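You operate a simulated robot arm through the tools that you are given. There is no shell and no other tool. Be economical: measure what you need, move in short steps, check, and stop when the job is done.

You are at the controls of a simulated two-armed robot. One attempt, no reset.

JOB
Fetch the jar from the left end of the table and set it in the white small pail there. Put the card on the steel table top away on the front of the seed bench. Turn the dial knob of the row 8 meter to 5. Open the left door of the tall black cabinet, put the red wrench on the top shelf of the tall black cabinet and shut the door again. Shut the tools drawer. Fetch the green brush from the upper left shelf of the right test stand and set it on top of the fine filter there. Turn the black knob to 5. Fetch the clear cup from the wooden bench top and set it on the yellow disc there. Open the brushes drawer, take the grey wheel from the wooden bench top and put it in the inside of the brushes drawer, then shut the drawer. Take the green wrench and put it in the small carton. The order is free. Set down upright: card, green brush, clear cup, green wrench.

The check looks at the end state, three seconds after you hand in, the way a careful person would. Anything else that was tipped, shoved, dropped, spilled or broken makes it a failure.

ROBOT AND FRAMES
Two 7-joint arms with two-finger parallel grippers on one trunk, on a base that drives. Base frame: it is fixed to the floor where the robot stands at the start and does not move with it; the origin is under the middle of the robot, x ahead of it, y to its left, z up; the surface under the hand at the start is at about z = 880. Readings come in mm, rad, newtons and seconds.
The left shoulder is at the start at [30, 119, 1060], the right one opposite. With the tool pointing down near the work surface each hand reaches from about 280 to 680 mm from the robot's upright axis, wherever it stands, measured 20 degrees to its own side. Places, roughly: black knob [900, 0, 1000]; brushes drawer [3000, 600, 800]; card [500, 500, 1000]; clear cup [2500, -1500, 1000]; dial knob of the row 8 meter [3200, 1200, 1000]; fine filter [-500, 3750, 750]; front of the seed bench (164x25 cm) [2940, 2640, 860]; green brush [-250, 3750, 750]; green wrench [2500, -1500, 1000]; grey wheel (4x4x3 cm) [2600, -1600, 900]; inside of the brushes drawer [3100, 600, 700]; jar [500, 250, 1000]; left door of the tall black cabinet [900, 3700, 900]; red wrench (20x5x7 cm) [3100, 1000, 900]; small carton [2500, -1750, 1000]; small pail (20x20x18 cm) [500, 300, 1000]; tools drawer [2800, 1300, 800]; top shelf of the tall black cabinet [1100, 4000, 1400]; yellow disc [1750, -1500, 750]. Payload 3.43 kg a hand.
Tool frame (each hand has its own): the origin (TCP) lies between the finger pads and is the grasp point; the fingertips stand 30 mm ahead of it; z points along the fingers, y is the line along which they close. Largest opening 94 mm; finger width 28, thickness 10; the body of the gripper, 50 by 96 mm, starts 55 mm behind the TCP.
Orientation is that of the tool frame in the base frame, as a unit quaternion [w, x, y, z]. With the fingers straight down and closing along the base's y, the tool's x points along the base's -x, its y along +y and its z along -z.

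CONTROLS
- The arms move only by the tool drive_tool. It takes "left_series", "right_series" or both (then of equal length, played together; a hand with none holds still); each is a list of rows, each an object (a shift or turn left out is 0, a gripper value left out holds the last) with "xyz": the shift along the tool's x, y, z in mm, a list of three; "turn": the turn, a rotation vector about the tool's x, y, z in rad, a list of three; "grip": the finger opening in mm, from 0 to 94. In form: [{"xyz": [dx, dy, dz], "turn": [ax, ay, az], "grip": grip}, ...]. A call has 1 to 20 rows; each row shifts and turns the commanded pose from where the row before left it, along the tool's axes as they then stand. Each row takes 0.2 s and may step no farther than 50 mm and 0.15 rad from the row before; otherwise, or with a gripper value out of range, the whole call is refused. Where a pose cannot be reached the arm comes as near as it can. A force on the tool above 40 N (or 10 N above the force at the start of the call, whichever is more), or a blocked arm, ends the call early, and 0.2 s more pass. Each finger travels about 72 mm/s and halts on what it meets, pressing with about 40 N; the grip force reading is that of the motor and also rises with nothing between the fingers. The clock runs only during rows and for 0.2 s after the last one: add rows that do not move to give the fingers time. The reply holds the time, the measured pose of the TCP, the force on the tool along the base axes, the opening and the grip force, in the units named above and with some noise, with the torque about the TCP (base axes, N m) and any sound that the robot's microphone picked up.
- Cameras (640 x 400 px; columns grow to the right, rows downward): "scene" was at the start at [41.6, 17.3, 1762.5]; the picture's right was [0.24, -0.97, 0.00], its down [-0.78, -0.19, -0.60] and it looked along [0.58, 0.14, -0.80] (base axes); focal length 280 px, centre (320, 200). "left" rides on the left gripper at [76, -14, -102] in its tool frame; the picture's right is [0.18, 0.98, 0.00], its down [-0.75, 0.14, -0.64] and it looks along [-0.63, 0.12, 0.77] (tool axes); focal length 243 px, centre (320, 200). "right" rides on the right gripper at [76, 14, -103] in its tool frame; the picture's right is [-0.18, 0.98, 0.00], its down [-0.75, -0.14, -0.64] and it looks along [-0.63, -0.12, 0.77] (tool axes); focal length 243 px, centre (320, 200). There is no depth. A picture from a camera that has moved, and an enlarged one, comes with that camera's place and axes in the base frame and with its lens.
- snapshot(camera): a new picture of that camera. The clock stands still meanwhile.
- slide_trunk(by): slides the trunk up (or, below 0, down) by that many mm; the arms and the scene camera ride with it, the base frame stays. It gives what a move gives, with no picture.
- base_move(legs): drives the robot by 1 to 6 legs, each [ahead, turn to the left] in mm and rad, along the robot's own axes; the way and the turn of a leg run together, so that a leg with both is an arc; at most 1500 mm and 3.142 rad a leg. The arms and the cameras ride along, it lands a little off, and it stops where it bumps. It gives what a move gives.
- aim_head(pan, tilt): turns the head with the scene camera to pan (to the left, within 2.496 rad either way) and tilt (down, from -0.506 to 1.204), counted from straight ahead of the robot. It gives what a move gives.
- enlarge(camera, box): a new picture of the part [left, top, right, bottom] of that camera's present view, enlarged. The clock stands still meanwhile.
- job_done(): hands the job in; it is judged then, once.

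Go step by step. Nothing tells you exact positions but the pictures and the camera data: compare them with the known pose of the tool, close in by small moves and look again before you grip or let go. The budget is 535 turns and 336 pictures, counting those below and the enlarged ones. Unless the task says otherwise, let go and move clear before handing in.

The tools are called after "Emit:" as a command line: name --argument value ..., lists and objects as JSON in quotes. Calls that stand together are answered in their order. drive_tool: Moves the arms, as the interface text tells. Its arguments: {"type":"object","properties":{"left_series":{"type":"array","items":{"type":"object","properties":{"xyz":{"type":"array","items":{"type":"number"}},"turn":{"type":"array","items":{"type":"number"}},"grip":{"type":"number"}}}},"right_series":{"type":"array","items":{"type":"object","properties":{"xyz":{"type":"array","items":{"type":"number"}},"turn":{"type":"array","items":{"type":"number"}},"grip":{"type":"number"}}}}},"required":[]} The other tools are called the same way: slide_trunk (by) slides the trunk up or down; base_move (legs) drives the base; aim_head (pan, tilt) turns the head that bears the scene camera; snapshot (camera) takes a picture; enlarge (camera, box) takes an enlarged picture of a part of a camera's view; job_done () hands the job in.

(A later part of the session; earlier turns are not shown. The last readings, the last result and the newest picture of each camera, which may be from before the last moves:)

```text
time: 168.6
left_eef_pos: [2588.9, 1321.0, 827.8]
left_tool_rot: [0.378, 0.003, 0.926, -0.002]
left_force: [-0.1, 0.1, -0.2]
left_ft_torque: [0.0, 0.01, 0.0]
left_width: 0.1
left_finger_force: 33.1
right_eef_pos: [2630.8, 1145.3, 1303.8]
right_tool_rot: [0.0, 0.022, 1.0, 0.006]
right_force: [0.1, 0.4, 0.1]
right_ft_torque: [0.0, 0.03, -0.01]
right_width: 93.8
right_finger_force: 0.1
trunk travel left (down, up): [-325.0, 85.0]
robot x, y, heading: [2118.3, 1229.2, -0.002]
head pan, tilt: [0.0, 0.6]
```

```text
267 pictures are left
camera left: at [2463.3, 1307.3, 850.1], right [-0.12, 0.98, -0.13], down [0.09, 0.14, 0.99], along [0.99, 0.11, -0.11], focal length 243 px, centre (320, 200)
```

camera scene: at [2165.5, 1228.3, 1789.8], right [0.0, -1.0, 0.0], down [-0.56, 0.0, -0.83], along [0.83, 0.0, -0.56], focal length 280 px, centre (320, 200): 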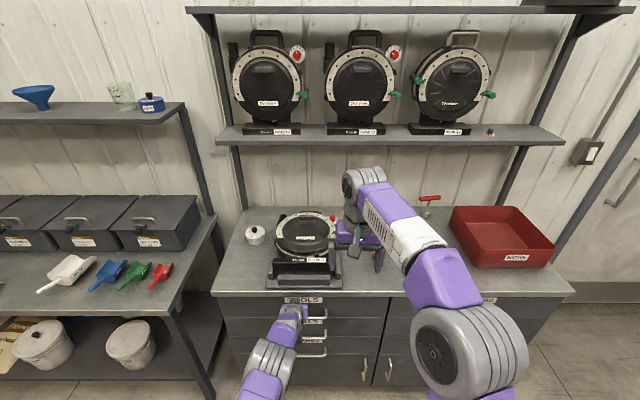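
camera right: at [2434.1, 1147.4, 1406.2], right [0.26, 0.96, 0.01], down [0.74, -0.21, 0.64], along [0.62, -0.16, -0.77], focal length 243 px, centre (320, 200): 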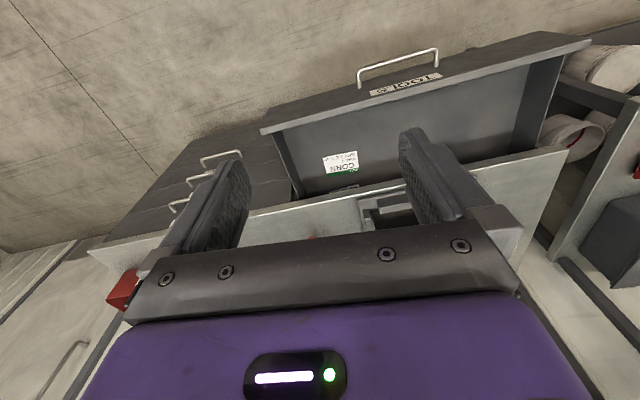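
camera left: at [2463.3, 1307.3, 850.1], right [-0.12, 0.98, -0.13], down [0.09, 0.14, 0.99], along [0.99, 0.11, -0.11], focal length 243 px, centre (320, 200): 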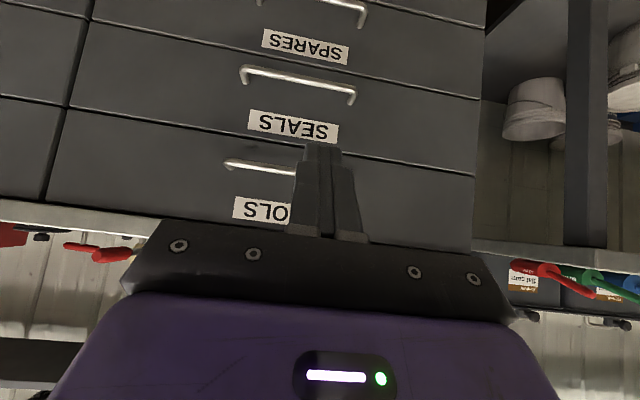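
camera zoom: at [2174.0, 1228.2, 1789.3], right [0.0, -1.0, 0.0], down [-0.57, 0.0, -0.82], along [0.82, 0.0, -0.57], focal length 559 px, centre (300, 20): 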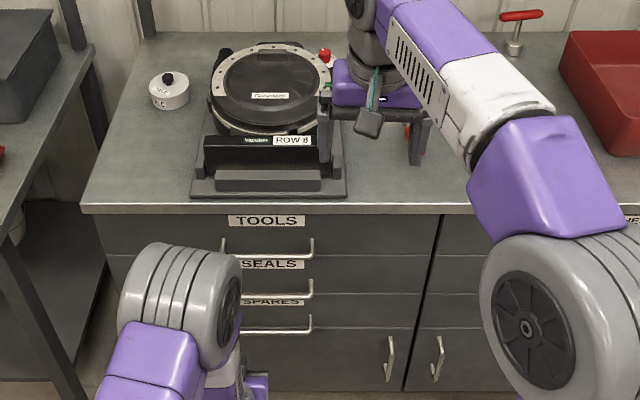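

The drawer is flush. Now I raise the left hand back to neutral and pull the right hand aside to see the row 8 meter's dial.

Emit:
drive_tool --left_series '[{"turn": [0, 0.131, 0], "xyz": [30, 0, -30]}, {"turn": [0, 0.131, 0], "xyz": [30, 0, -30]}, {"turn": [0, 0.131, 0]}, {"turn": [0, 0.131, 0]}, {"turn": [0, 0.131, 0]}, {"turn": [0, 0.131, 0]}, {"xyz": [0, 0, -50]}, {"xyz": [0, 0, -50]}, {"xyz": [0, 0, -50]}, {"xyz": [0, 0, -50]}, {"xyz": [0, 0, -50]}, {"xyz": [0, 0, -50]}, {"xyz": [0, 0, -50]}, {"xyz": [0, 0, -40]}, {"grip": 90}]' --right_series '[{"xyz": [30, -20, 0]}, {"xyz": [30, -20, 0]}, {"xyz": [30, -20, 0]}, {"xyz": [30, -20, 0]}, {"xyz": [30, -20, 0]}, {"xyz": [30, -20, 0]}, {}, {}, {}, {}, {}, {}, {}, {}, {}]'

Emit:
enlarge --camera "scene" --box '[230, 180, 470, 310]'

```text
time: 171.8
left_eef_pos: [2511.2, 1321.9, 1231.4]
left_tool_rot: [-0.007, 0.003, 1.0, 0.0]
left_force: [-0.3, 0.0, -0.6]
left_ft_torque: [0.02, 0.02, 0.02]
left_width: 52.9
left_finger_force: 0.1
right_eef_pos: [2443.6, 1030.9, 1302.7]
right_tool_rot: [-0.001, 0.023, 1.0, 0.005]
right_force: [0.1, -0.4, -0.5]
right_ft_torque: [0.02, -0.02, -0.03]
right_width: 94.3
right_finger_force: 0.1
trunk travel left (down, up): [-325.0, 85.0]
robot x, y, heading: [2117.3, 1228.8, -0.003]
head pan, tilt: [0.0, 0.6]
```

```text
2.67 times, centred on (350, 245) of scene
camera zoom: at [2173.5, 1228.2, 1789.3], right [0.0, -1.0, 0.0], down [-0.57, 0.0, -0.82], along [0.82, 0.0, -0.57], focal length 746 px, centre (240, 80)
```

zoom: 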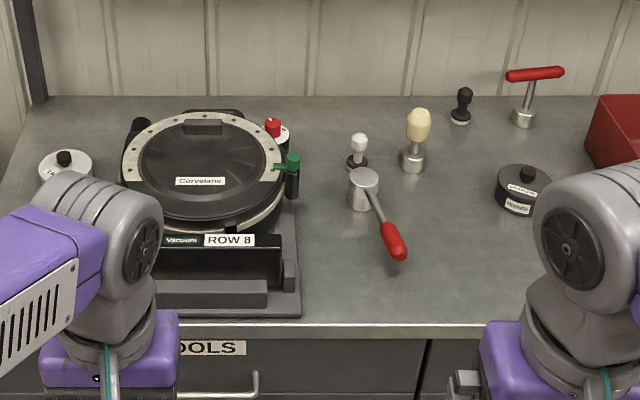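

The lying red-handled wrench at about (3062,1000) is the red wrench, and the meter's dial is the red knob on white at about (3171,1168). I drive closer.

Emit:
base_move --legs '[[390, 0]]'

Emit:
aim_head --pan -0.1 --tilt 0.75

Emit:
snapshot --camera "scene"

Emit:
snapshot --camera "right"

```text
time: 174.2
left_eef_pos: [2889.6, 1320.3, 1230.9]
left_tool_rot: [-0.006, 0.004, 1.0, -0.001]
left_force: [0.7, -0.3, 0.3]
left_ft_torque: [-0.02, 0.05, 0.0]
left_width: 90.1
left_finger_force: 0.0
right_eef_pos: [2822.8, 1029.1, 1303.1]
right_tool_rot: [0.0, 0.023, 1.0, 0.005]
right_force: [-0.3, 0.4, 1.0]
right_ft_torque: [0.03, -0.01, -0.01]
right_width: 94.1
right_finger_force: 0.2
trunk travel left (down, up): [-325.0, 85.0]
robot x, y, heading: [2492.9, 1228.5, -0.006]
head pan, tilt: [0.0, 0.6]
```

```text
time: 174.9
left_eef_pos: [2890.1, 1319.2, 1230.4]
left_tool_rot: [-0.007, 0.004, 1.0, -0.002]
left_force: [-0.4, 1.2, -0.1]
left_ft_torque: [0.0, 0.0, -0.01]
left_width: 90.1
left_finger_force: 0.0
right_eef_pos: [2822.9, 1029.9, 1303.8]
right_tool_rot: [0.0, 0.022, 1.0, 0.005]
right_force: [-0.1, 0.5, 0.4]
right_ft_torque: [-0.01, 0.01, 0.01]
right_width: 93.9
right_finger_force: 0.0
trunk travel left (down, up): [-325.0, 85.0]
robot x, y, heading: [2495.6, 1227.0, -0.01]
head pan, tilt: [-0.099, 0.75]
```

```text
265 pictures are left
camera scene: at [2546.4, 1218.7, 1776.5], right [-0.1, -0.99, 0.0], down [-0.68, 0.07, -0.73], along [0.73, -0.08, -0.68], focal length 280 px, centre (320, 200)
```

scene: 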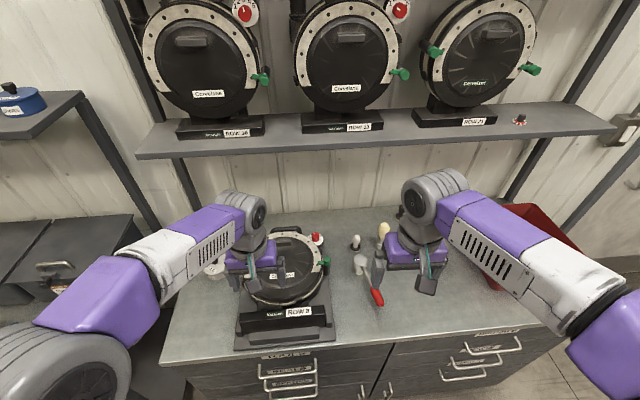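

```text
264 pictures are left
camera right: at [2746.7, 1045.6, 1405.8], right [0.23, 0.97, 0.01], down [0.75, -0.18, 0.64], along [0.62, -0.14, -0.77], focal length 243 px, centre (320, 200)
```

right: 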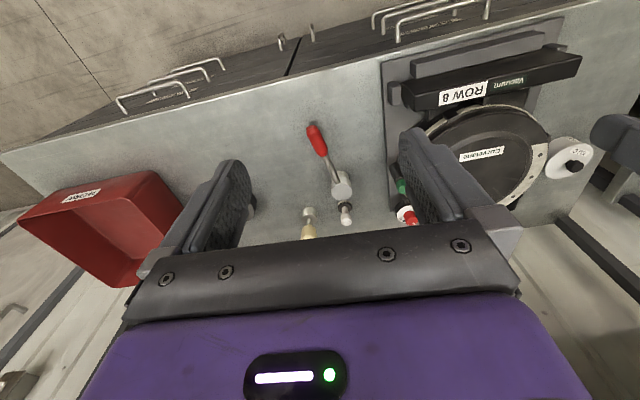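

Emit:
enlarge --camera "scene" --box '[290, 220, 350, 280]'

Emit:
enlarge --camera "scene" --box '[220, 0, 280, 50]'

```text
6.67 times, centred on (320, 250) of scene
camera zoom: at [2546.4, 1218.7, 1776.5], right [-0.1, -0.99, 0.0], down [-0.68, 0.07, -0.73], along [0.73, -0.08, -0.68], focal length 1864 px, centre (320, -133)
```

zoom: 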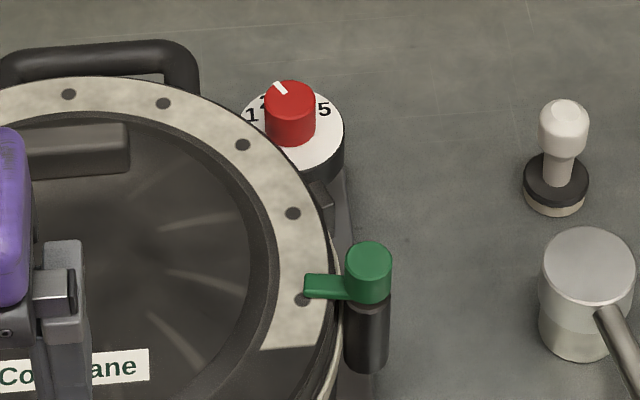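

```text
8.00 times, centred on (250, 25) of scene
camera zoom: at [2546.4, 1218.7, 1776.5], right [-0.1, -0.99, 0.0], down [-0.68, 0.07, -0.73], along [0.73, -0.08, -0.68], focal length 2237 px, centre (880, 1600)
```

zoom: 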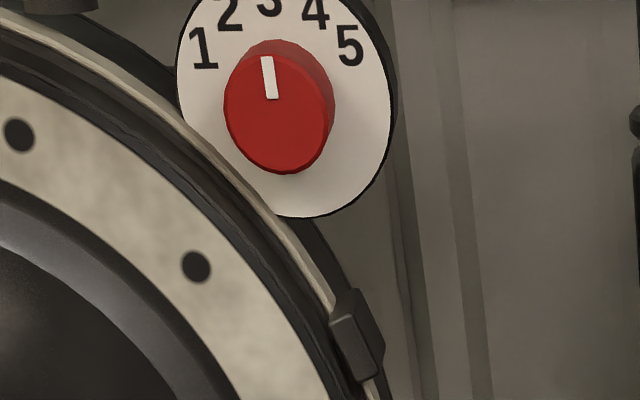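

The pointer is at about 2 and 5 lies ~75° clockwise. The knob is a bit too far, so I check the clearance between base and cabinet.

Emit:
aim_head --pan 0.0 --tilt 1.2

Emit:
snapshot --camera "scene"

```text
time: 175.8
left_eef_pos: [2890.8, 1319.4, 1230.1]
left_tool_rot: [-0.007, 0.004, 1.0, -0.001]
left_force: [0.2, 0.5, -0.4]
left_ft_torque: [-0.02, 0.01, 0.01]
left_width: 90.0
left_finger_force: 0.2
right_eef_pos: [2822.3, 1028.9, 1302.9]
right_tool_rot: [0.0, 0.023, 1.0, 0.005]
right_force: [0.0, 0.2, -0.3]
right_ft_torque: [0.07, 0.03, 0.01]
right_width: 93.9
right_finger_force: 0.0
trunk travel left (down, up): [-325.0, 85.0]
robot x, y, heading: [2495.9, 1225.3, -0.003]
head pan, tilt: [0.0, 1.201]
```

```text
261 pictures are left
camera scene: at [2519.8, 1227.0, 1744.7], right [0.0, -1.0, 0.0], down [-0.93, 0.0, -0.36], along [0.36, 0.0, -0.93], focal length 280 px, centre (320, 200)
```

scene: 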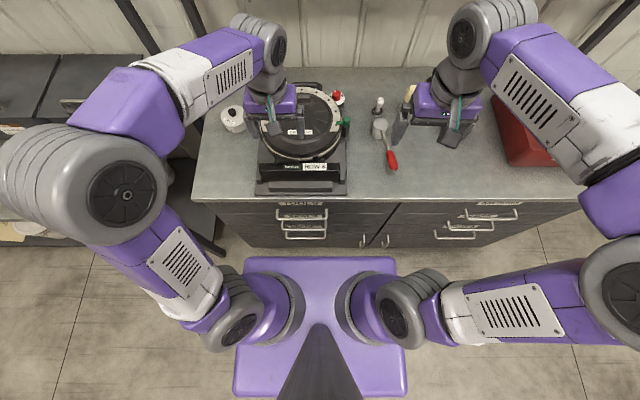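

I move 55 mm closer and raise the trunk for reach, then bring the right hand over the dial.

Emit:
base_move --legs '[[55, 0]]'

Emit:
slide_trunk --by 80

```text
time: 176.7
left_eef_pos: [2945.3, 1318.4, 1229.8]
left_tool_rot: [-0.005, 0.005, 1.0, -0.001]
left_force: [0.1, -0.4, -0.3]
left_ft_torque: [0.02, 0.01, 0.0]
left_width: 90.1
left_finger_force: 0.2
right_eef_pos: [2876.8, 1028.6, 1303.4]
right_tool_rot: [-0.001, 0.024, 1.0, 0.004]
right_force: [-0.4, 0.2, 1.0]
right_ft_torque: [-0.01, 0.03, 0.0]
right_width: 94.1
right_finger_force: 0.1
trunk travel left (down, up): [-325.0, 85.0]
robot x, y, heading: [2551.3, 1231.7, -0.001]
head pan, tilt: [0.0, 1.201]
```

```text
time: 177.9
left_eef_pos: [2945.4, 1318.8, 1310.1]
left_tool_rot: [-0.006, 0.005, 1.0, -0.001]
left_force: [0.2, 0.2, -0.2]
left_ft_torque: [0.02, -0.01, 0.02]
left_width: 90.0
left_finger_force: 0.1
right_eef_pos: [2876.6, 1029.7, 1382.0]
right_tool_rot: [-0.001, 0.023, 1.0, 0.005]
right_force: [0.4, 0.0, 0.2]
right_ft_torque: [0.04, 0.02, 0.0]
right_width: 94.1
right_finger_force: 0.1
trunk travel left (down, up): [-405.0, 5.0]
robot x, y, heading: [2547.1, 1230.1, -0.003]
head pan, tilt: [0.0, 1.201]
```

Emit:
drive_tool --right_series '[{"xyz": [0, 0, 46], "grip": 60}, {"xyz": [0, 0, 46]}, {"xyz": [0, 0, 46]}, {"xyz": [0, 0, 46]}, {"xyz": [0, 0, 46]}, {"xyz": [-38, 21.8, 0]}, {"xyz": [-38, 21.8, 0]}, {"xyz": [-38, 21.8, 0]}, {"xyz": [-38, 21.8, 0]}, {"xyz": [-38, 21.8, 0]}, {"xyz": [-38, 21.8, 0]}, {"xyz": [-38, 21.8, 0]}, {}]'

Emit:
snapshot --camera "right"

Emit:
snapshot --camera "scene"

```text
time: 180.7
left_eef_pos: [2943.6, 1318.2, 1312.3]
left_tool_rot: [-0.006, 0.005, 1.0, -0.001]
left_force: [-1.2, -0.2, -0.9]
left_ft_torque: [0.03, 0.0, -0.02]
left_width: 90.1
left_finger_force: 0.1
right_eef_pos: [3146.7, 1170.0, 1155.1]
right_tool_rot: [-0.001, 0.024, 1.0, 0.005]
right_force: [-0.2, 0.6, 0.4]
right_ft_torque: [0.01, -0.03, 0.01]
right_width: 60.0
right_finger_force: 0.1
trunk travel left (down, up): [-405.0, 5.0]
robot x, y, heading: [2549.6, 1224.2, -0.005]
head pan, tilt: [0.0, 1.201]
```

```text
260 pictures are left
camera right: at [3071.4, 1186.1, 1258.3], right [0.23, 0.97, 0.01], down [0.75, -0.18, 0.64], along [0.62, -0.14, -0.77], focal length 243 px, centre (320, 200)
```

right: 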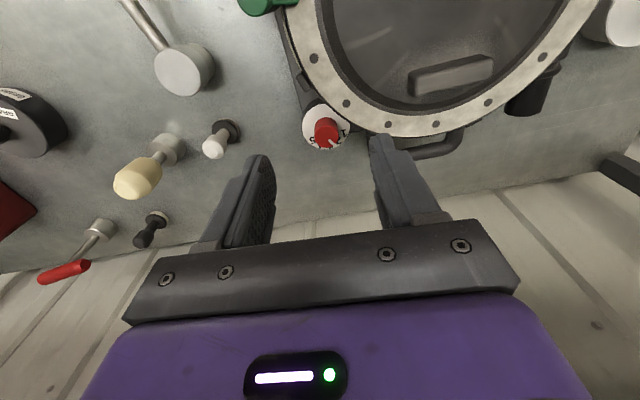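

```text
259 pictures are left
camera scene: at [2573.7, 1226.0, 1824.7], right [-0.01, -1.0, 0.0], down [-0.93, 0.01, -0.36], along [0.36, 0.0, -0.93], focal length 280 px, centre (320, 200)
```

scene: 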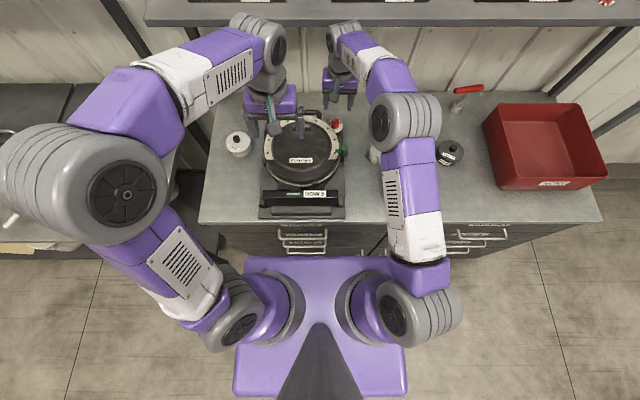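

Emit:
enlarge --camera "right" --box '[290, 95, 370, 165]'

```text
5.71 times, centred on (330, 130) of right
camera zoom: at [3071.4, 1186.1, 1258.3], right [0.23, 0.97, 0.01], down [0.75, -0.18, 0.64], along [0.62, -0.14, -0.77], focal length 1386 px, centre (263, 600)
```

zoom: 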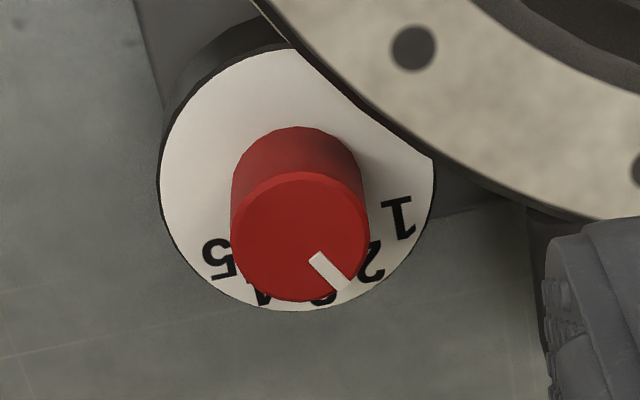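

Emit:
enlarge --camera "scene" --box '[305, 100, 365, 150]'

Emit:
enlarge --camera "left" --box '[60, 100, 320, 300]'

```text
8.00 times, centred on (335, 125) of scene
camera zoom: at [2573.7, 1226.0, 1824.7], right [-0.01, -1.0, 0.0], down [-0.93, 0.01, -0.36], along [0.36, 0.0, -0.93], focal length 2237 px, centre (200, 800)
```

zoom: 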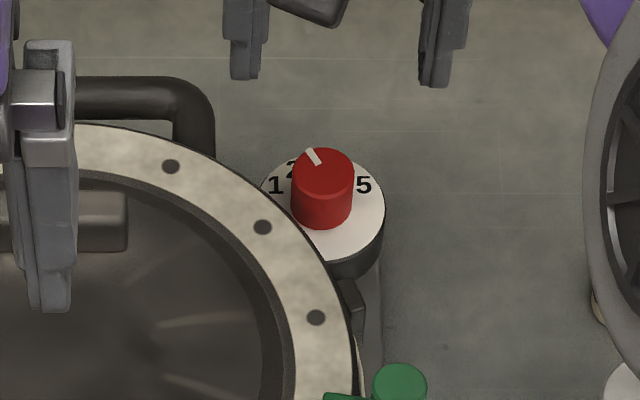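

```text
2.00 times, centred on (190, 200) of left
camera zoom: at [2869.1, 1304.0, 1415.9], right [-0.17, 0.98, 0.0], down [0.76, 0.13, 0.63], along [0.62, 0.11, -0.77], focal length 485 px, centre (580, 200)
```

zoom: 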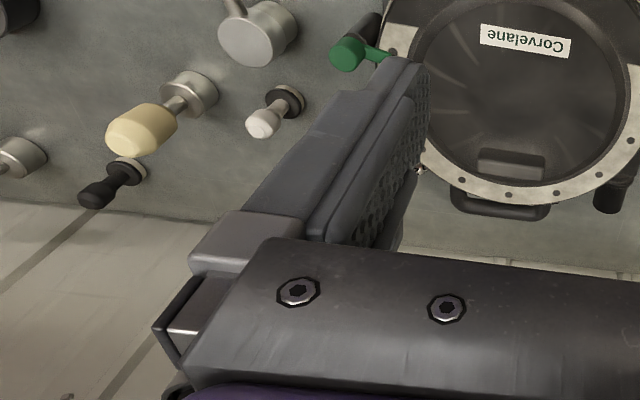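

The dial plate is at z≈980, knob top ≈1003 near (3186,1169), with the meter rim about 23 mm from the axis. I align the fingers tangentially to the rim and come down in stages.

Emit:
drive_tool --right_series '[{"xyz": [-20, 0, 0], "grip": 44}, {"xyz": [-19, 0, 0], "turn": [0, 0, 0.11]}, {"turn": [0, 0, 0.11]}, {"turn": [0, 0, 0.11]}, {"turn": [0, 0, 0.11]}, {"xyz": [0, 0, 35]}, {"xyz": [0, 0, 35]}, {"xyz": [0, 0, 25]}, {}]'

Emit:
snapshot --camera "right"

Emit:
enlarge --camera "scene" --box '[305, 100, 365, 150]'

```text
time: 182.7
left_eef_pos: [2946.0, 1318.8, 1310.0]
left_tool_rot: [-0.007, 0.005, 1.0, -0.001]
left_force: [1.1, -0.5, 0.1]
left_ft_torque: [-0.01, 0.04, 0.02]
left_width: 90.1
left_finger_force: 0.1
right_eef_pos: [3188.9, 1169.5, 1059.0]
right_tool_rot: [-0.001, 0.241, 0.971, 0.005]
right_force: [0.3, 0.0, -0.1]
right_ft_torque: [0.0, 0.03, -0.04]
right_width: 44.0
right_finger_force: 0.1
trunk travel left (down, up): [-405.0, 5.0]
robot x, y, heading: [2547.9, 1225.7, -0.005]
head pan, tilt: [0.0, 1.201]
```

```text
255 pictures are left
camera right: at [3129.2, 1215.0, 1161.6], right [0.62, 0.78, 0.01], down [0.6, -0.48, 0.64], along [0.5, -0.39, -0.77], focal length 243 px, centre (320, 200)
```

right: 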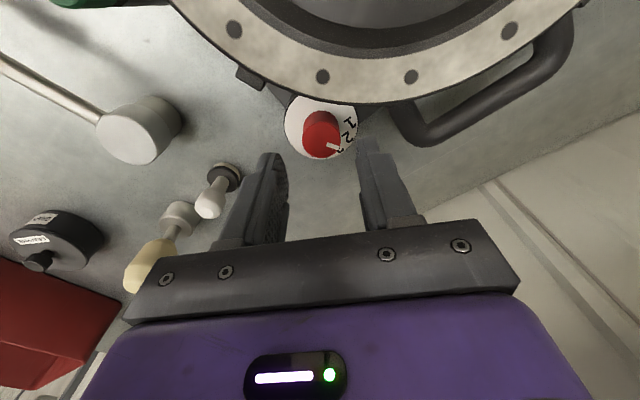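

```text
8.00 times, centred on (335, 125) of scene
camera zoom: at [2577.4, 1226.8, 1824.6], right [-0.01, -1.0, 0.0], down [-0.93, 0.01, -0.36], along [0.36, 0.0, -0.93], focal length 2237 px, centre (200, 800)
```

zoom: 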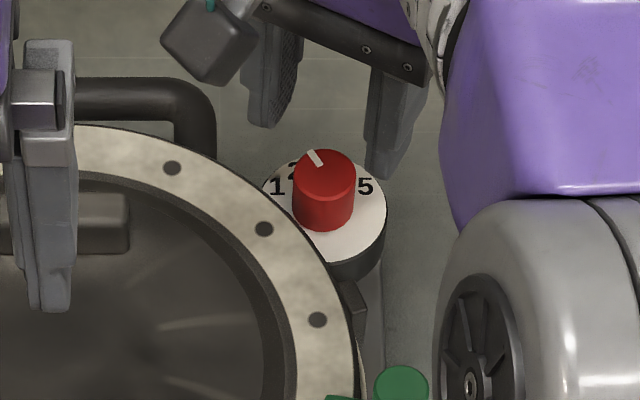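

Aligned over the knob. I descend the last stretch slowly.

Emit:
drive_tool --right_series '[{"xyz": [0, 0, 20]}, {"xyz": [0, 0, 12]}, {"xyz": [0, 0, 6]}, {}]'

Emit:
snapshot --camera "right"

Emit:
enlarge --camera "scene" --box '[305, 100, 365, 150]'

```text
time: 183.7
left_eef_pos: [2943.7, 1317.7, 1310.2]
left_tool_rot: [-0.007, 0.005, 1.0, -0.001]
left_force: [-0.7, -0.1, -0.7]
left_ft_torque: [-0.01, 0.02, 0.02]
left_width: 90.2
left_finger_force: 0.0
right_eef_pos: [3188.7, 1171.0, 1020.9]
right_tool_rot: [-0.002, 0.241, 0.971, 0.005]
right_force: [0.3, 0.1, -0.7]
right_ft_torque: [-0.03, 0.04, 0.03]
right_width: 44.0
right_finger_force: 0.1
trunk travel left (down, up): [-405.0, 5.0]
robot x, y, heading: [2548.6, 1226.9, -0.002]
head pan, tilt: [0.0, 1.201]
```

```text
253 pictures are left
camera right: at [3127.3, 1217.5, 1124.2], right [0.62, 0.78, 0.01], down [0.6, -0.48, 0.64], along [0.5, -0.39, -0.77], focal length 243 px, centre (320, 200)
```

right: 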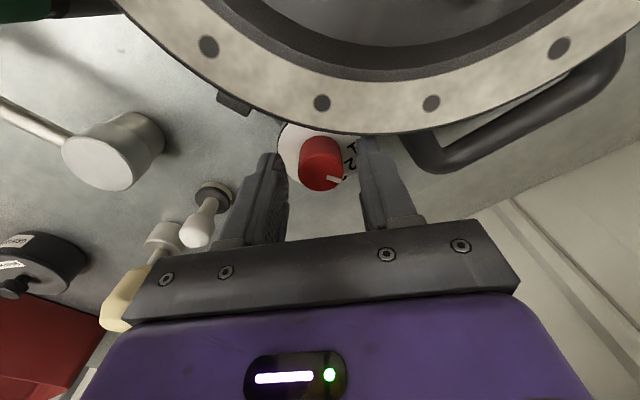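

```text
8.00 times, centred on (335, 125) of scene
camera zoom: at [2575.2, 1226.7, 1824.7], right [-0.01, -1.0, 0.0], down [-0.93, 0.01, -0.36], along [0.36, 0.0, -0.93], focal length 2237 px, centre (200, 800)
```

zoom: 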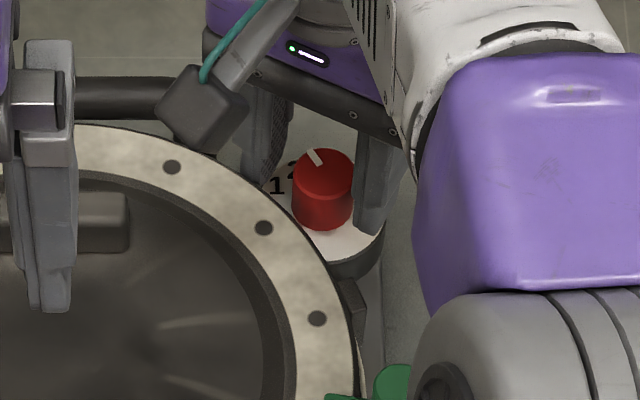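

Emit:
drive_tool --right_series '[{"xyz": [0, 0, 3], "grip": 34}, {"grip": 20}, {}, {}]'

Emit:
drive_tool --right_series '[{"turn": [0, 0, 0.1]}, {"turn": [0, 0, 0.1]}, {"turn": [0, 0, 0.1]}, {"turn": [0, 0, 0.1]}, {"turn": [0, 0, 0.1]}, {}]'

Emit:
enlarge --camera "scene" --box '[305, 100, 365, 150]'

```text
time: 184.7
left_eef_pos: [2945.1, 1317.8, 1310.2]
left_tool_rot: [-0.007, 0.005, 1.0, 0.0]
left_force: [-0.3, 0.4, -0.4]
left_ft_torque: [0.0, -0.01, -0.03]
left_width: 90.0
left_finger_force: 0.2
right_eef_pos: [3188.0, 1170.7, 1018.5]
right_tool_rot: [-0.002, 0.241, 0.971, 0.005]
right_force: [-1.0, -0.2, 2.0]
right_ft_torque: [-0.21, 0.38, 0.02]
right_width: 27.1
right_finger_force: 39.7
trunk travel left (down, up): [-405.0, 5.0]
robot x, y, heading: [2550.1, 1225.2, -0.006]
head pan, tilt: [0.0, 1.201]
```

```text
time: 186.1
left_eef_pos: [2945.3, 1319.4, 1310.0]
left_tool_rot: [-0.006, 0.005, 1.0, -0.001]
left_force: [-0.3, 0.2, 0.1]
left_ft_torque: [-0.02, -0.01, 0.01]
left_width: 90.2
left_finger_force: 0.1
right_eef_pos: [3189.0, 1170.9, 1018.5]
right_tool_rot: [-0.002, 0.474, 0.881, 0.005]
right_force: [5.1, 2.1, 2.5]
right_ft_torque: [-0.51, -0.12, -0.03]
right_width: 27.2
right_finger_force: 39.9
trunk travel left (down, up): [-405.0, 5.0]
robot x, y, heading: [2550.0, 1226.1, -0.007]
head pan, tilt: [0.0, 1.201]
```

```text
8.00 times, centred on (335, 125) of scene
camera zoom: at [2575.4, 1227.2, 1824.7], right [-0.01, -1.0, 0.0], down [-0.93, 0.01, -0.36], along [0.36, 0.0, -0.93], focal length 2237 px, centre (200, 800)
```

zoom: 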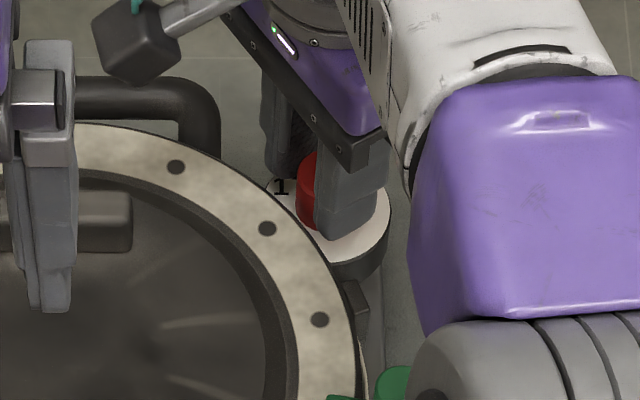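

First 0.5 rad done with little side force. I regrip and repeat.

Emit:
drive_tool --right_series '[{"grip": 38}, {"grip": 40}, {"turn": [0, 0, -0.125]}, {"turn": [0, 0, -0.125]}, {"turn": [0, 0, -0.125]}, {"turn": [0, 0, -0.125]}, {"grip": 30}, {"grip": 20}, {}, {"turn": [0, 0, 0.1]}, {"turn": [0, 0, 0.1]}, {"turn": [0, 0, 0.1]}, {"turn": [0, 0, 0.1]}, {"turn": [0, 0, 0.1]}, {}, {"grip": 38}, {"grip": 40}, {}]'

Emit:
snapshot --camera "right"

```text
time: 189.9
left_eef_pos: [2943.0, 1318.8, 1310.5]
left_tool_rot: [-0.006, 0.005, 1.0, -0.001]
left_force: [0.6, -1.0, 0.0]
left_ft_torque: [-0.02, -0.03, 0.02]
left_width: 89.9
left_finger_force: 0.0
right_eef_pos: [3188.1, 1170.4, 1017.5]
right_tool_rot: [-0.003, 0.474, 0.88, 0.005]
right_force: [0.6, -0.6, 0.0]
right_ft_torque: [-0.01, 0.03, 0.02]
right_width: 40.1
right_finger_force: 0.0
trunk travel left (down, up): [-405.0, 5.0]
robot x, y, heading: [2548.6, 1228.7, -0.008]
head pan, tilt: [0.0, 1.201]
```

```text
250 pictures are left
camera right: at [3157.5, 1240.7, 1121.3], right [0.92, 0.39, 0.0], down [0.3, -0.71, 0.63], along [0.25, -0.58, -0.77], focal length 243 px, centre (320, 200)
```

right: 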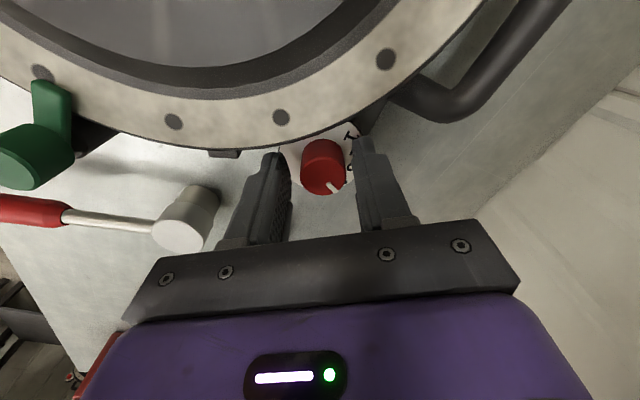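

Emit:
drive_tool --right_series '[{"turn": [0, 0, -0.125]}, {"turn": [0, 0, -0.125]}, {"turn": [0, 0, -0.125]}, {"turn": [0, 0, -0.125]}, {}]'

Emit:
enlarge --camera "scene" --box '[325, 105, 355, 135]'

```text
time: 191.1
left_eef_pos: [2945.3, 1318.1, 1310.6]
left_tool_rot: [-0.006, 0.006, 1.0, -0.001]
left_force: [-0.2, 0.0, 0.0]
left_ft_torque: [0.0, 0.03, 0.01]
left_width: 90.0
left_finger_force: 0.0
right_eef_pos: [3187.0, 1170.0, 1016.9]
right_tool_rot: [0.0, 0.24, 0.971, 0.006]
right_force: [-0.2, 0.0, -0.1]
right_ft_torque: [0.0, 0.0, -0.01]
right_width: 39.9
right_finger_force: 0.1
trunk travel left (down, up): [-405.0, 5.0]
robot x, y, heading: [2548.4, 1228.9, 0.0]
head pan, tilt: [0.0, 1.201]
```

```text
13.33 times, centred on (340, 120) of scene
camera zoom: at [2574.9, 1226.6, 1824.7], right [-0.01, -1.0, 0.0], down [-0.93, 0.01, -0.36], along [0.36, 0.0, -0.93], focal length 3729 px, centre (53, 1267)
```

zoom: 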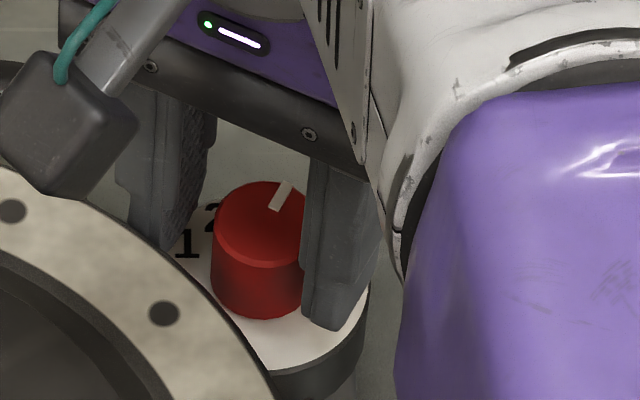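

Pointer turned 57° of the needed ~84°. One last regrip and 0.46 rad.

Emit:
drive_tool --right_series '[{"grip": 30}, {"grip": 20}, {}, {"turn": [0, 0, 0.1]}, {"turn": [0, 0, 0.1]}, {"turn": [0, 0, 0.1]}, {"turn": [0, 0, 0.1]}, {"turn": [0, 0, 0.06]}, {}, {"grip": 38}, {"grip": 42}, {}, {"xyz": [0, 0, -20]}, {"xyz": [0, 0, -40]}, {"xyz": [0, 0, -50]}, {"turn": [0, 0, -0.15]}, {"turn": [0, 0, -0.15]}, {"turn": [0, 0, -0.15]}, {"turn": [0, 0, -0.15]}, {"turn": [0, 0, -0.15]}]'

Emit:
snapshot --camera "right"

```text
time: 195.3
left_eef_pos: [2943.3, 1315.4, 1311.6]
left_tool_rot: [-0.006, 0.005, 1.0, 0.0]
left_force: [0.1, 0.1, -0.7]
left_ft_torque: [-0.01, 0.0, 0.02]
left_width: 89.9
left_finger_force: 0.0
right_eef_pos: [3180.1, 1165.8, 1110.1]
right_tool_rot: [-0.02, 0.096, 0.995, 0.0]
right_force: [0.0, -0.3, -0.2]
right_ft_torque: [-0.01, -0.02, -0.03]
right_width: 42.1
right_finger_force: 0.1
trunk travel left (down, up): [-405.0, 5.0]
robot x, y, heading: [2548.8, 1229.6, -0.001]
head pan, tilt: [0.0, 1.201]
```

```text
248 pictures are left
camera right: at [3112.5, 1192.7, 1214.9], right [0.37, 0.93, -0.01], down [0.74, -0.29, 0.61], along [0.57, -0.23, -0.79], focal length 243 px, centre (320, 200)
```

right: 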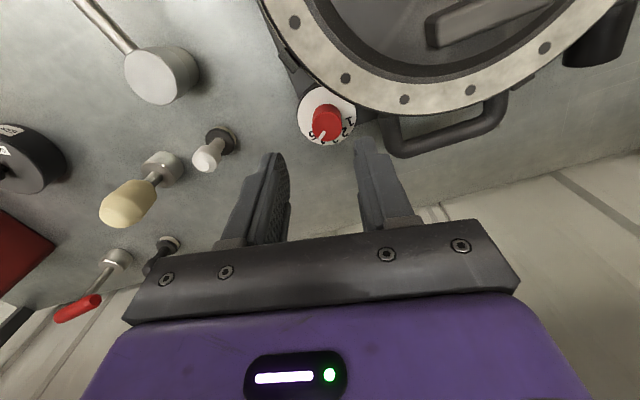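

Emit:
enlarge --camera "right" --box '[290, 75, 370, 155]'

Emit:
enlarge --camera "scene" --box '[325, 105, 355, 135]'

```text
5.00 times, centred on (330, 115) of right
camera zoom: at [3112.5, 1192.7, 1214.9], right [0.37, 0.93, -0.01], down [0.74, -0.29, 0.61], along [0.57, -0.23, -0.79], focal length 1213 px, centre (270, 625)
```

zoom: 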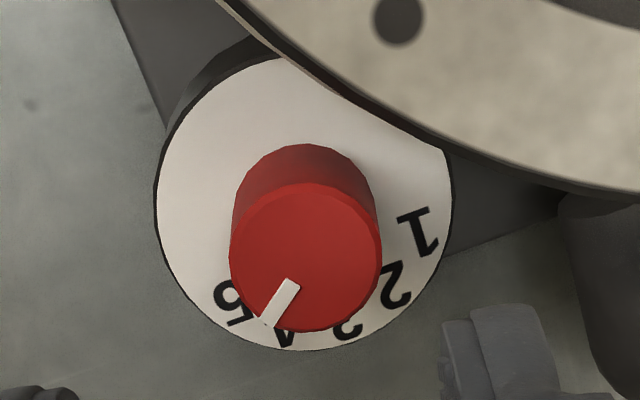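

```text
13.33 times, centred on (340, 120) of scene
camera zoom: at [2574.1, 1220.7, 1824.5], right [-0.01, -1.0, 0.0], down [-0.93, 0.01, -0.36], along [0.36, 0.0, -0.93], focal length 3729 px, centre (53, 1267)
```

zoom: 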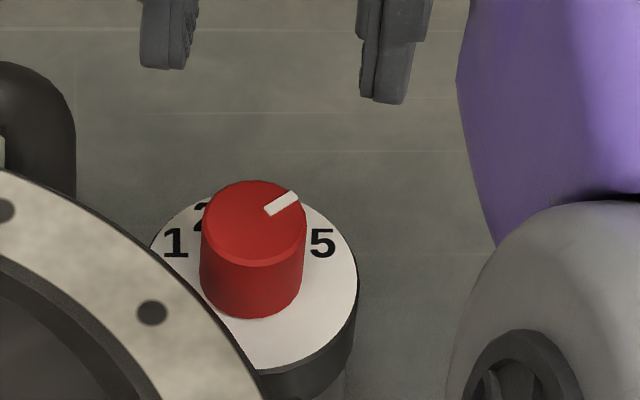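

The dial pointer now aligns with 5. I retract the right hand, lower the trunk and drive to the wooden bench.

Emit:
drive_tool --right_series '[{"xyz": [45, 0, -15]}, {"xyz": [45, 0, -15]}, {"xyz": [45, 0, -15]}, {"xyz": [45, 0, -15]}, {"xyz": [45, 0, -15]}, {"xyz": [45, 0, -15]}, {"xyz": [40, 0, -25], "turn": [0, 0, -0.1]}, {"xyz": [0, -30, -25], "turn": [0, 0, -0.1]}, {"xyz": [0, -40, -20], "grip": 94}, {"xyz": [0, -40, -20]}, {"xyz": [0, -40, -20]}, {}]'

Emit:
slide_trunk --by -80

Emit:
base_move --legs '[[-600, 0], [0, -1.571], [1500, 0], [500, 0]]'

Emit:
aim_head --pan 0.0 --tilt 0.7

Emit:
snapshot --camera "scene"

```text
time: 196.6
left_eef_pos: [2935.7, 1316.1, 1312.6]
left_tool_rot: [-0.016, 0.014, 1.0, -0.001]
left_force: [-3.8, 1.4, 2.2]
left_ft_torque: [-0.09, -0.03, -0.22]
left_width: 89.1
left_finger_force: 0.1
right_eef_pos: [2962.8, 1212.3, 1204.8]
right_tool_rot: [0.002, 0.111, 0.994, 0.004]
right_force: [4.3, -1.1, -1.1]
right_ft_torque: [0.06, 0.44, -0.19]
right_width: 41.9
right_finger_force: 0.0
trunk travel left (down, up): [-405.0, 5.0]
robot x, y, heading: [2546.8, 1225.0, -0.005]
head pan, tilt: [0.0, 1.201]
stopped in row 6 (left hand): the force on the tool passed its limit at 72 N (the readings are from after the stop); the commanded pose is now the measured one
```

```text
time: 197.8
left_eef_pos: [2937.2, 1315.7, 1231.5]
left_tool_rot: [-0.015, 0.014, 1.0, -0.002]
left_force: [-11.4, 2.9, 1.8]
left_ft_torque: [-0.09, -0.01, -0.57]
left_width: 88.4
left_finger_force: 0.1
right_eef_pos: [2964.8, 1213.5, 1125.9]
right_tool_rot: [0.003, 0.109, 0.994, 0.003]
right_force: [11.4, -3.2, -2.0]
right_ft_torque: [0.21, 1.15, -0.5]
right_width: 41.9
right_finger_force: 0.0
trunk travel left (down, up): [-325.0, 85.0]
robot x, y, heading: [2546.3, 1227.3, -0.005]
head pan, tilt: [0.0, 1.201]
```

```text
time: 214.5
left_eef_pos: [2149.2, -1154.8, 1231.8]
left_tool_rot: [-0.014, 0.693, 0.721, 0.01]
left_force: [3.4, 17.6, 0.9]
left_ft_torque: [0.05, -0.01, -0.9]
left_width: 87.8
left_finger_force: 0.1
right_eef_pos: [2047.7, -1188.5, 1124.0]
right_tool_rot: [0.004, 0.758, 0.652, 0.0]
right_force: [-2.9, -16.5, -0.4]
right_ft_torque: [1.89, -0.34, -0.79]
right_width: 42.2
right_finger_force: 0.1
trunk travel left (down, up): [-325.0, 85.0]
robot x, y, heading: [2031.2, -773.0, -1.503]
head pan, tilt: [0.0, 1.201]
```

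```text
time: 215.4
left_eef_pos: [2149.2, -1155.1, 1233.1]
left_tool_rot: [-0.014, 0.693, 0.72, 0.011]
left_force: [2.5, 4.7, 0.7]
left_ft_torque: [0.02, 0.02, -0.22]
left_width: 88.6
left_finger_force: 0.1
right_eef_pos: [2047.8, -1187.7, 1124.8]
right_tool_rot: [0.004, 0.76, 0.65, 0.0]
right_force: [-2.5, -5.0, -1.0]
right_ft_torque: [0.45, -0.15, -0.19]
right_width: 41.9
right_finger_force: 0.1
trunk travel left (down, up): [-325.0, 85.0]
robot x, y, heading: [2035.2, -773.7, -1.511]
head pan, tilt: [0.0, 0.7]
```

```text
245 pictures are left
camera scene: at [2038.0, -828.0, 1780.6], right [-1.0, -0.06, 0.0], down [-0.04, 0.64, -0.76], along [0.05, -0.76, -0.64], focal length 280 px, centre (320, 200)
```

scene: 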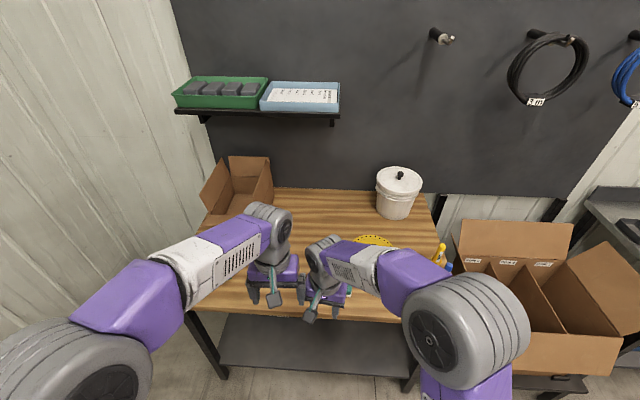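

The two grippers had brushed each other while retracting; I separate them now and straighten the right hand.

Emit:
drive_tool --right_series '[{"xyz": [0, -40, 0]}, {"xyz": [0, -40, -10], "grip": 94}, {"xyz": [0, -40, -20]}, {"xyz": [0, -40, -30], "turn": [0, 0, -0.11]}, {"xyz": [0, 0, -40], "turn": [0, 0, -0.11]}, {"xyz": [0, 0, -40]}, {}]' --left_series '[{}, {"xyz": [0, 30, 0]}, {"xyz": [0, 30, 0], "turn": [0, 0.03, 0]}, {"xyz": [0, 30, 0], "turn": [0, 0, -0.04]}, {"xyz": [0, 30, 0]}, {"xyz": [0, 30, 0]}, {}]'

Emit:
snapshot --camera "scene"

```text
time: 217.0
left_eef_pos: [2296.4, -1147.7, 1229.8]
left_tool_rot: [-0.023, 0.678, 0.734, 0.021]
left_force: [-0.2, 0.1, 0.4]
left_ft_torque: [0.03, 0.0, 0.02]
left_width: 90.2
left_finger_force: 0.0
right_eef_pos: [1886.5, -1162.4, 1266.4]
right_tool_rot: [0.005, 0.683, 0.731, 0.001]
right_force: [0.7, -0.8, -0.5]
right_ft_torque: [-0.01, 0.04, -0.01]
right_width: 93.9
right_finger_force: 0.0
trunk travel left (down, up): [-325.0, 85.0]
robot x, y, heading: [2030.3, -773.9, -1.513]
head pan, tilt: [0.0, 0.7]
```

```text
244 pictures are left
camera scene: at [2037.6, -828.5, 1780.6], right [-1.0, -0.06, 0.0], down [-0.04, 0.64, -0.76], along [0.05, -0.76, -0.64], focal length 280 px, centre (320, 200)
```

scene: 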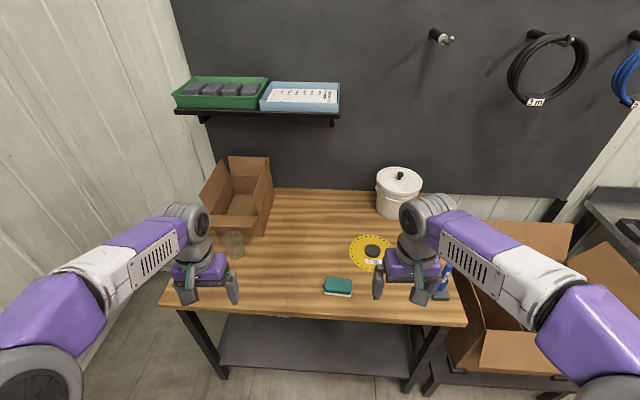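

I pull the left hand back to see the bench's left part.

Emit:
drive_tool --left_series '[{"xyz": [40, 0, -20], "turn": [0, -0.065, 0]}, {"xyz": [40, 0, -20]}, {"xyz": [40, 10, -20]}, {"xyz": [30, 20, 0]}, {}]'

Emit:
aim_head --pan 0.2 --tilt 0.75

Emit:
snapshot --camera "scene"

Emit:
snapshot --camera "left"

```text
time: 218.2
left_eef_pos: [2320.0, -997.5, 1293.1]
left_tool_rot: [0.001, 0.679, 0.734, -0.001]
left_force: [-0.1, 0.4, 1.0]
left_ft_torque: [-0.01, 0.0, 0.0]
left_width: 89.8
left_finger_force: 0.1
right_eef_pos: [1887.4, -1163.9, 1266.1]
right_tool_rot: [0.005, 0.684, 0.73, 0.002]
right_force: [-0.5, -0.2, 0.0]
right_ft_torque: [0.02, -0.04, 0.01]
right_width: 93.8
right_finger_force: 0.1
trunk travel left (down, up): [-325.0, 85.0]
robot x, y, heading: [2033.4, -772.7, -1.509]
head pan, tilt: [0.0, 0.7]
```

```text
time: 219.0
left_eef_pos: [2320.5, -996.2, 1293.7]
left_tool_rot: [0.001, 0.679, 0.734, -0.001]
left_force: [-0.1, 0.1, -0.7]
left_ft_torque: [0.0, 0.01, 0.0]
left_width: 89.9
left_finger_force: 0.0
right_eef_pos: [1888.1, -1163.4, 1265.0]
right_tool_rot: [0.005, 0.684, 0.73, 0.001]
right_force: [-0.1, -0.4, -0.9]
right_ft_torque: [-0.01, -0.01, -0.01]
right_width: 94.0
right_finger_force: 0.0
trunk travel left (down, up): [-325.0, 85.0]
robot x, y, heading: [2037.0, -772.7, -1.505]
head pan, tilt: [0.201, 0.75]
```

```text
243 pictures are left
camera scene: at [2054.3, -823.1, 1776.4], right [-0.97, -0.26, 0.0], down [-0.18, 0.66, -0.73], along [0.19, -0.71, -0.68], focal length 280 px, centre (320, 200)
```

scene: 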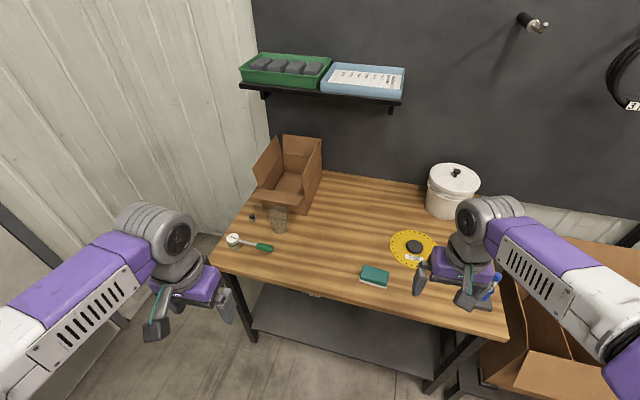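

```text
242 pictures are left
camera left: at [2299.8, -922.1, 1397.6], right [0.97, 0.26, 0.0], down [0.2, -0.74, 0.64], along [0.17, -0.62, -0.77], focal length 243 px, centre (320, 200)
```

left: 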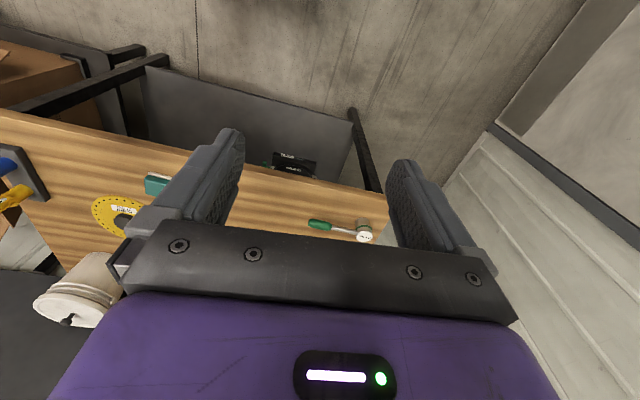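

Emit:
enlarge --camera "scene" --box '[210, 130, 340, 280]'

Emit:
enlarge --camera "scene" --box '[345, 210, 465, 300]'

```text
2.67 times, centred on (275, 205) of scene
camera zoom: at [2054.3, -823.1, 1776.4], right [-0.97, -0.26, 0.0], down [-0.18, 0.66, -0.73], along [0.19, -0.71, -0.68], focal length 746 px, centre (440, 187)
```

zoom: 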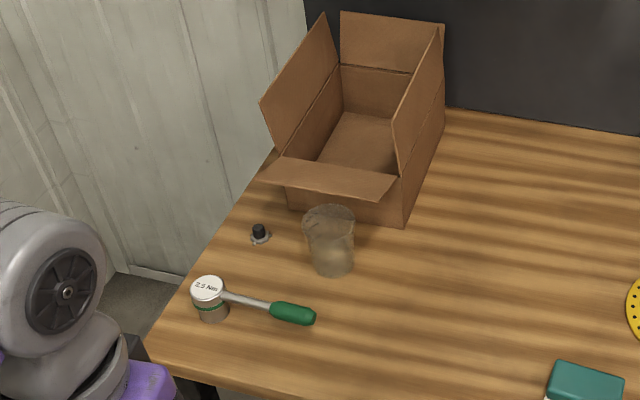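

```text
4.44 times, centred on (405, 255) of scene
camera zoom: at [2054.3, -823.1, 1776.4], right [-0.97, -0.26, 0.0], down [-0.18, 0.66, -0.73], along [0.19, -0.71, -0.68], focal length 1243 px, centre (-58, -44)
```

zoom: 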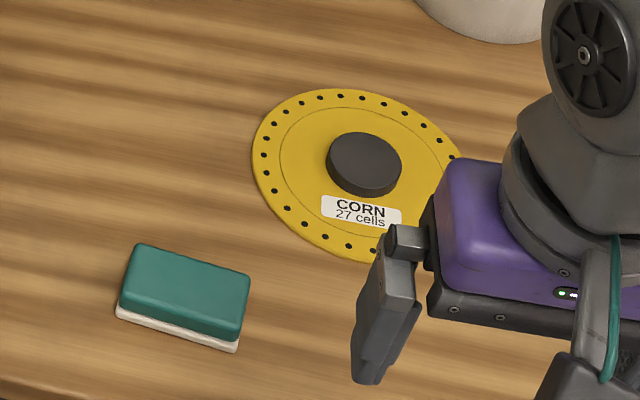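

I see the clear cup (2424,-1567), green wrench (head at 2569,-1414), small wheel (2559,-1562), open carton (centre ≈2438,-1777) and the yellow disc with a black hub (1877,-1596). I drive closer to the bench.

Emit:
base_move --legs '[[0, 0.146], [314, 0], [0, -0.21]]'

Emit:
snapshot --camera "scene"

Emit:
snapshot --camera "right"

Emit:
snapshot --camera "left"

```text
time: 222.5
left_eef_pos: [2368.1, -1323.5, 1292.5]
left_tool_rot: [0.002, 0.704, 0.71, -0.002]
left_force: [0.2, 0.2, -0.3]
left_ft_torque: [0.02, -0.02, 0.0]
left_width: 90.1
left_finger_force: 0.1
right_eef_pos: [1926.2, -1458.8, 1265.2]
right_tool_rot: [0.005, 0.709, 0.706, -0.001]
right_force: [-0.2, -0.1, 0.7]
right_ft_torque: [-0.03, -0.03, 0.01]
right_width: 94.0
right_finger_force: 0.0
trunk travel left (down, up): [-325.0, 85.0]
robot x, y, heading: [2100.7, -1082.8, -1.579]
head pan, tilt: [0.201, 0.75]
```

```text
239 pictures are left
camera scene: at [2116.1, -1132.0, 1776.4], right [-0.98, -0.19, 0.0], down [-0.13, 0.67, -0.73], along [0.14, -0.72, -0.68], focal length 280 px, centre (320, 200)
```

scene: 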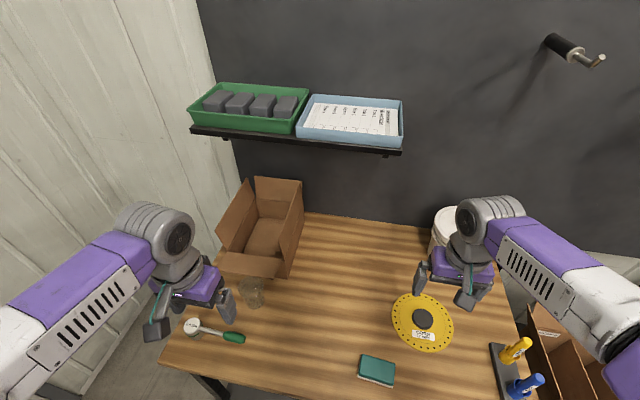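

```text
238 pictures are left
camera right: at [1939.6, -1382.9, 1367.5], right [0.98, -0.19, 0.01], down [-0.15, -0.75, 0.65], along [-0.12, -0.64, -0.76], focal length 243 px, centre (320, 200)
```

right: 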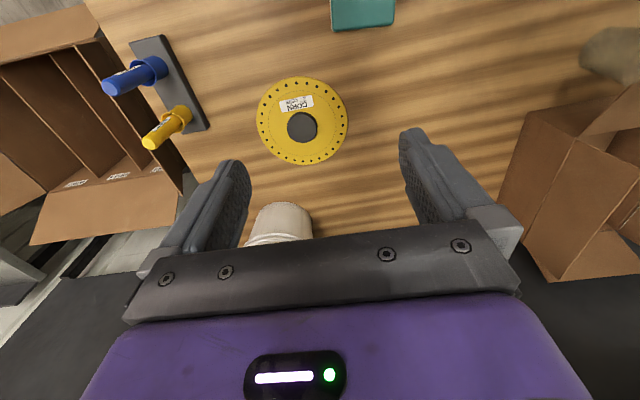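

```text
237 pictures are left
camera left: at [2354.2, -1247.7, 1397.6], right [0.98, 0.19, 0.0], down [0.15, -0.75, 0.64], along [0.12, -0.63, -0.77], focal length 243 px, centre (320, 200)
```

left: 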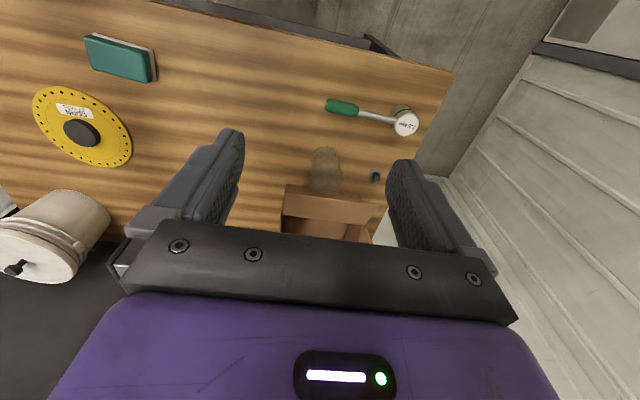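

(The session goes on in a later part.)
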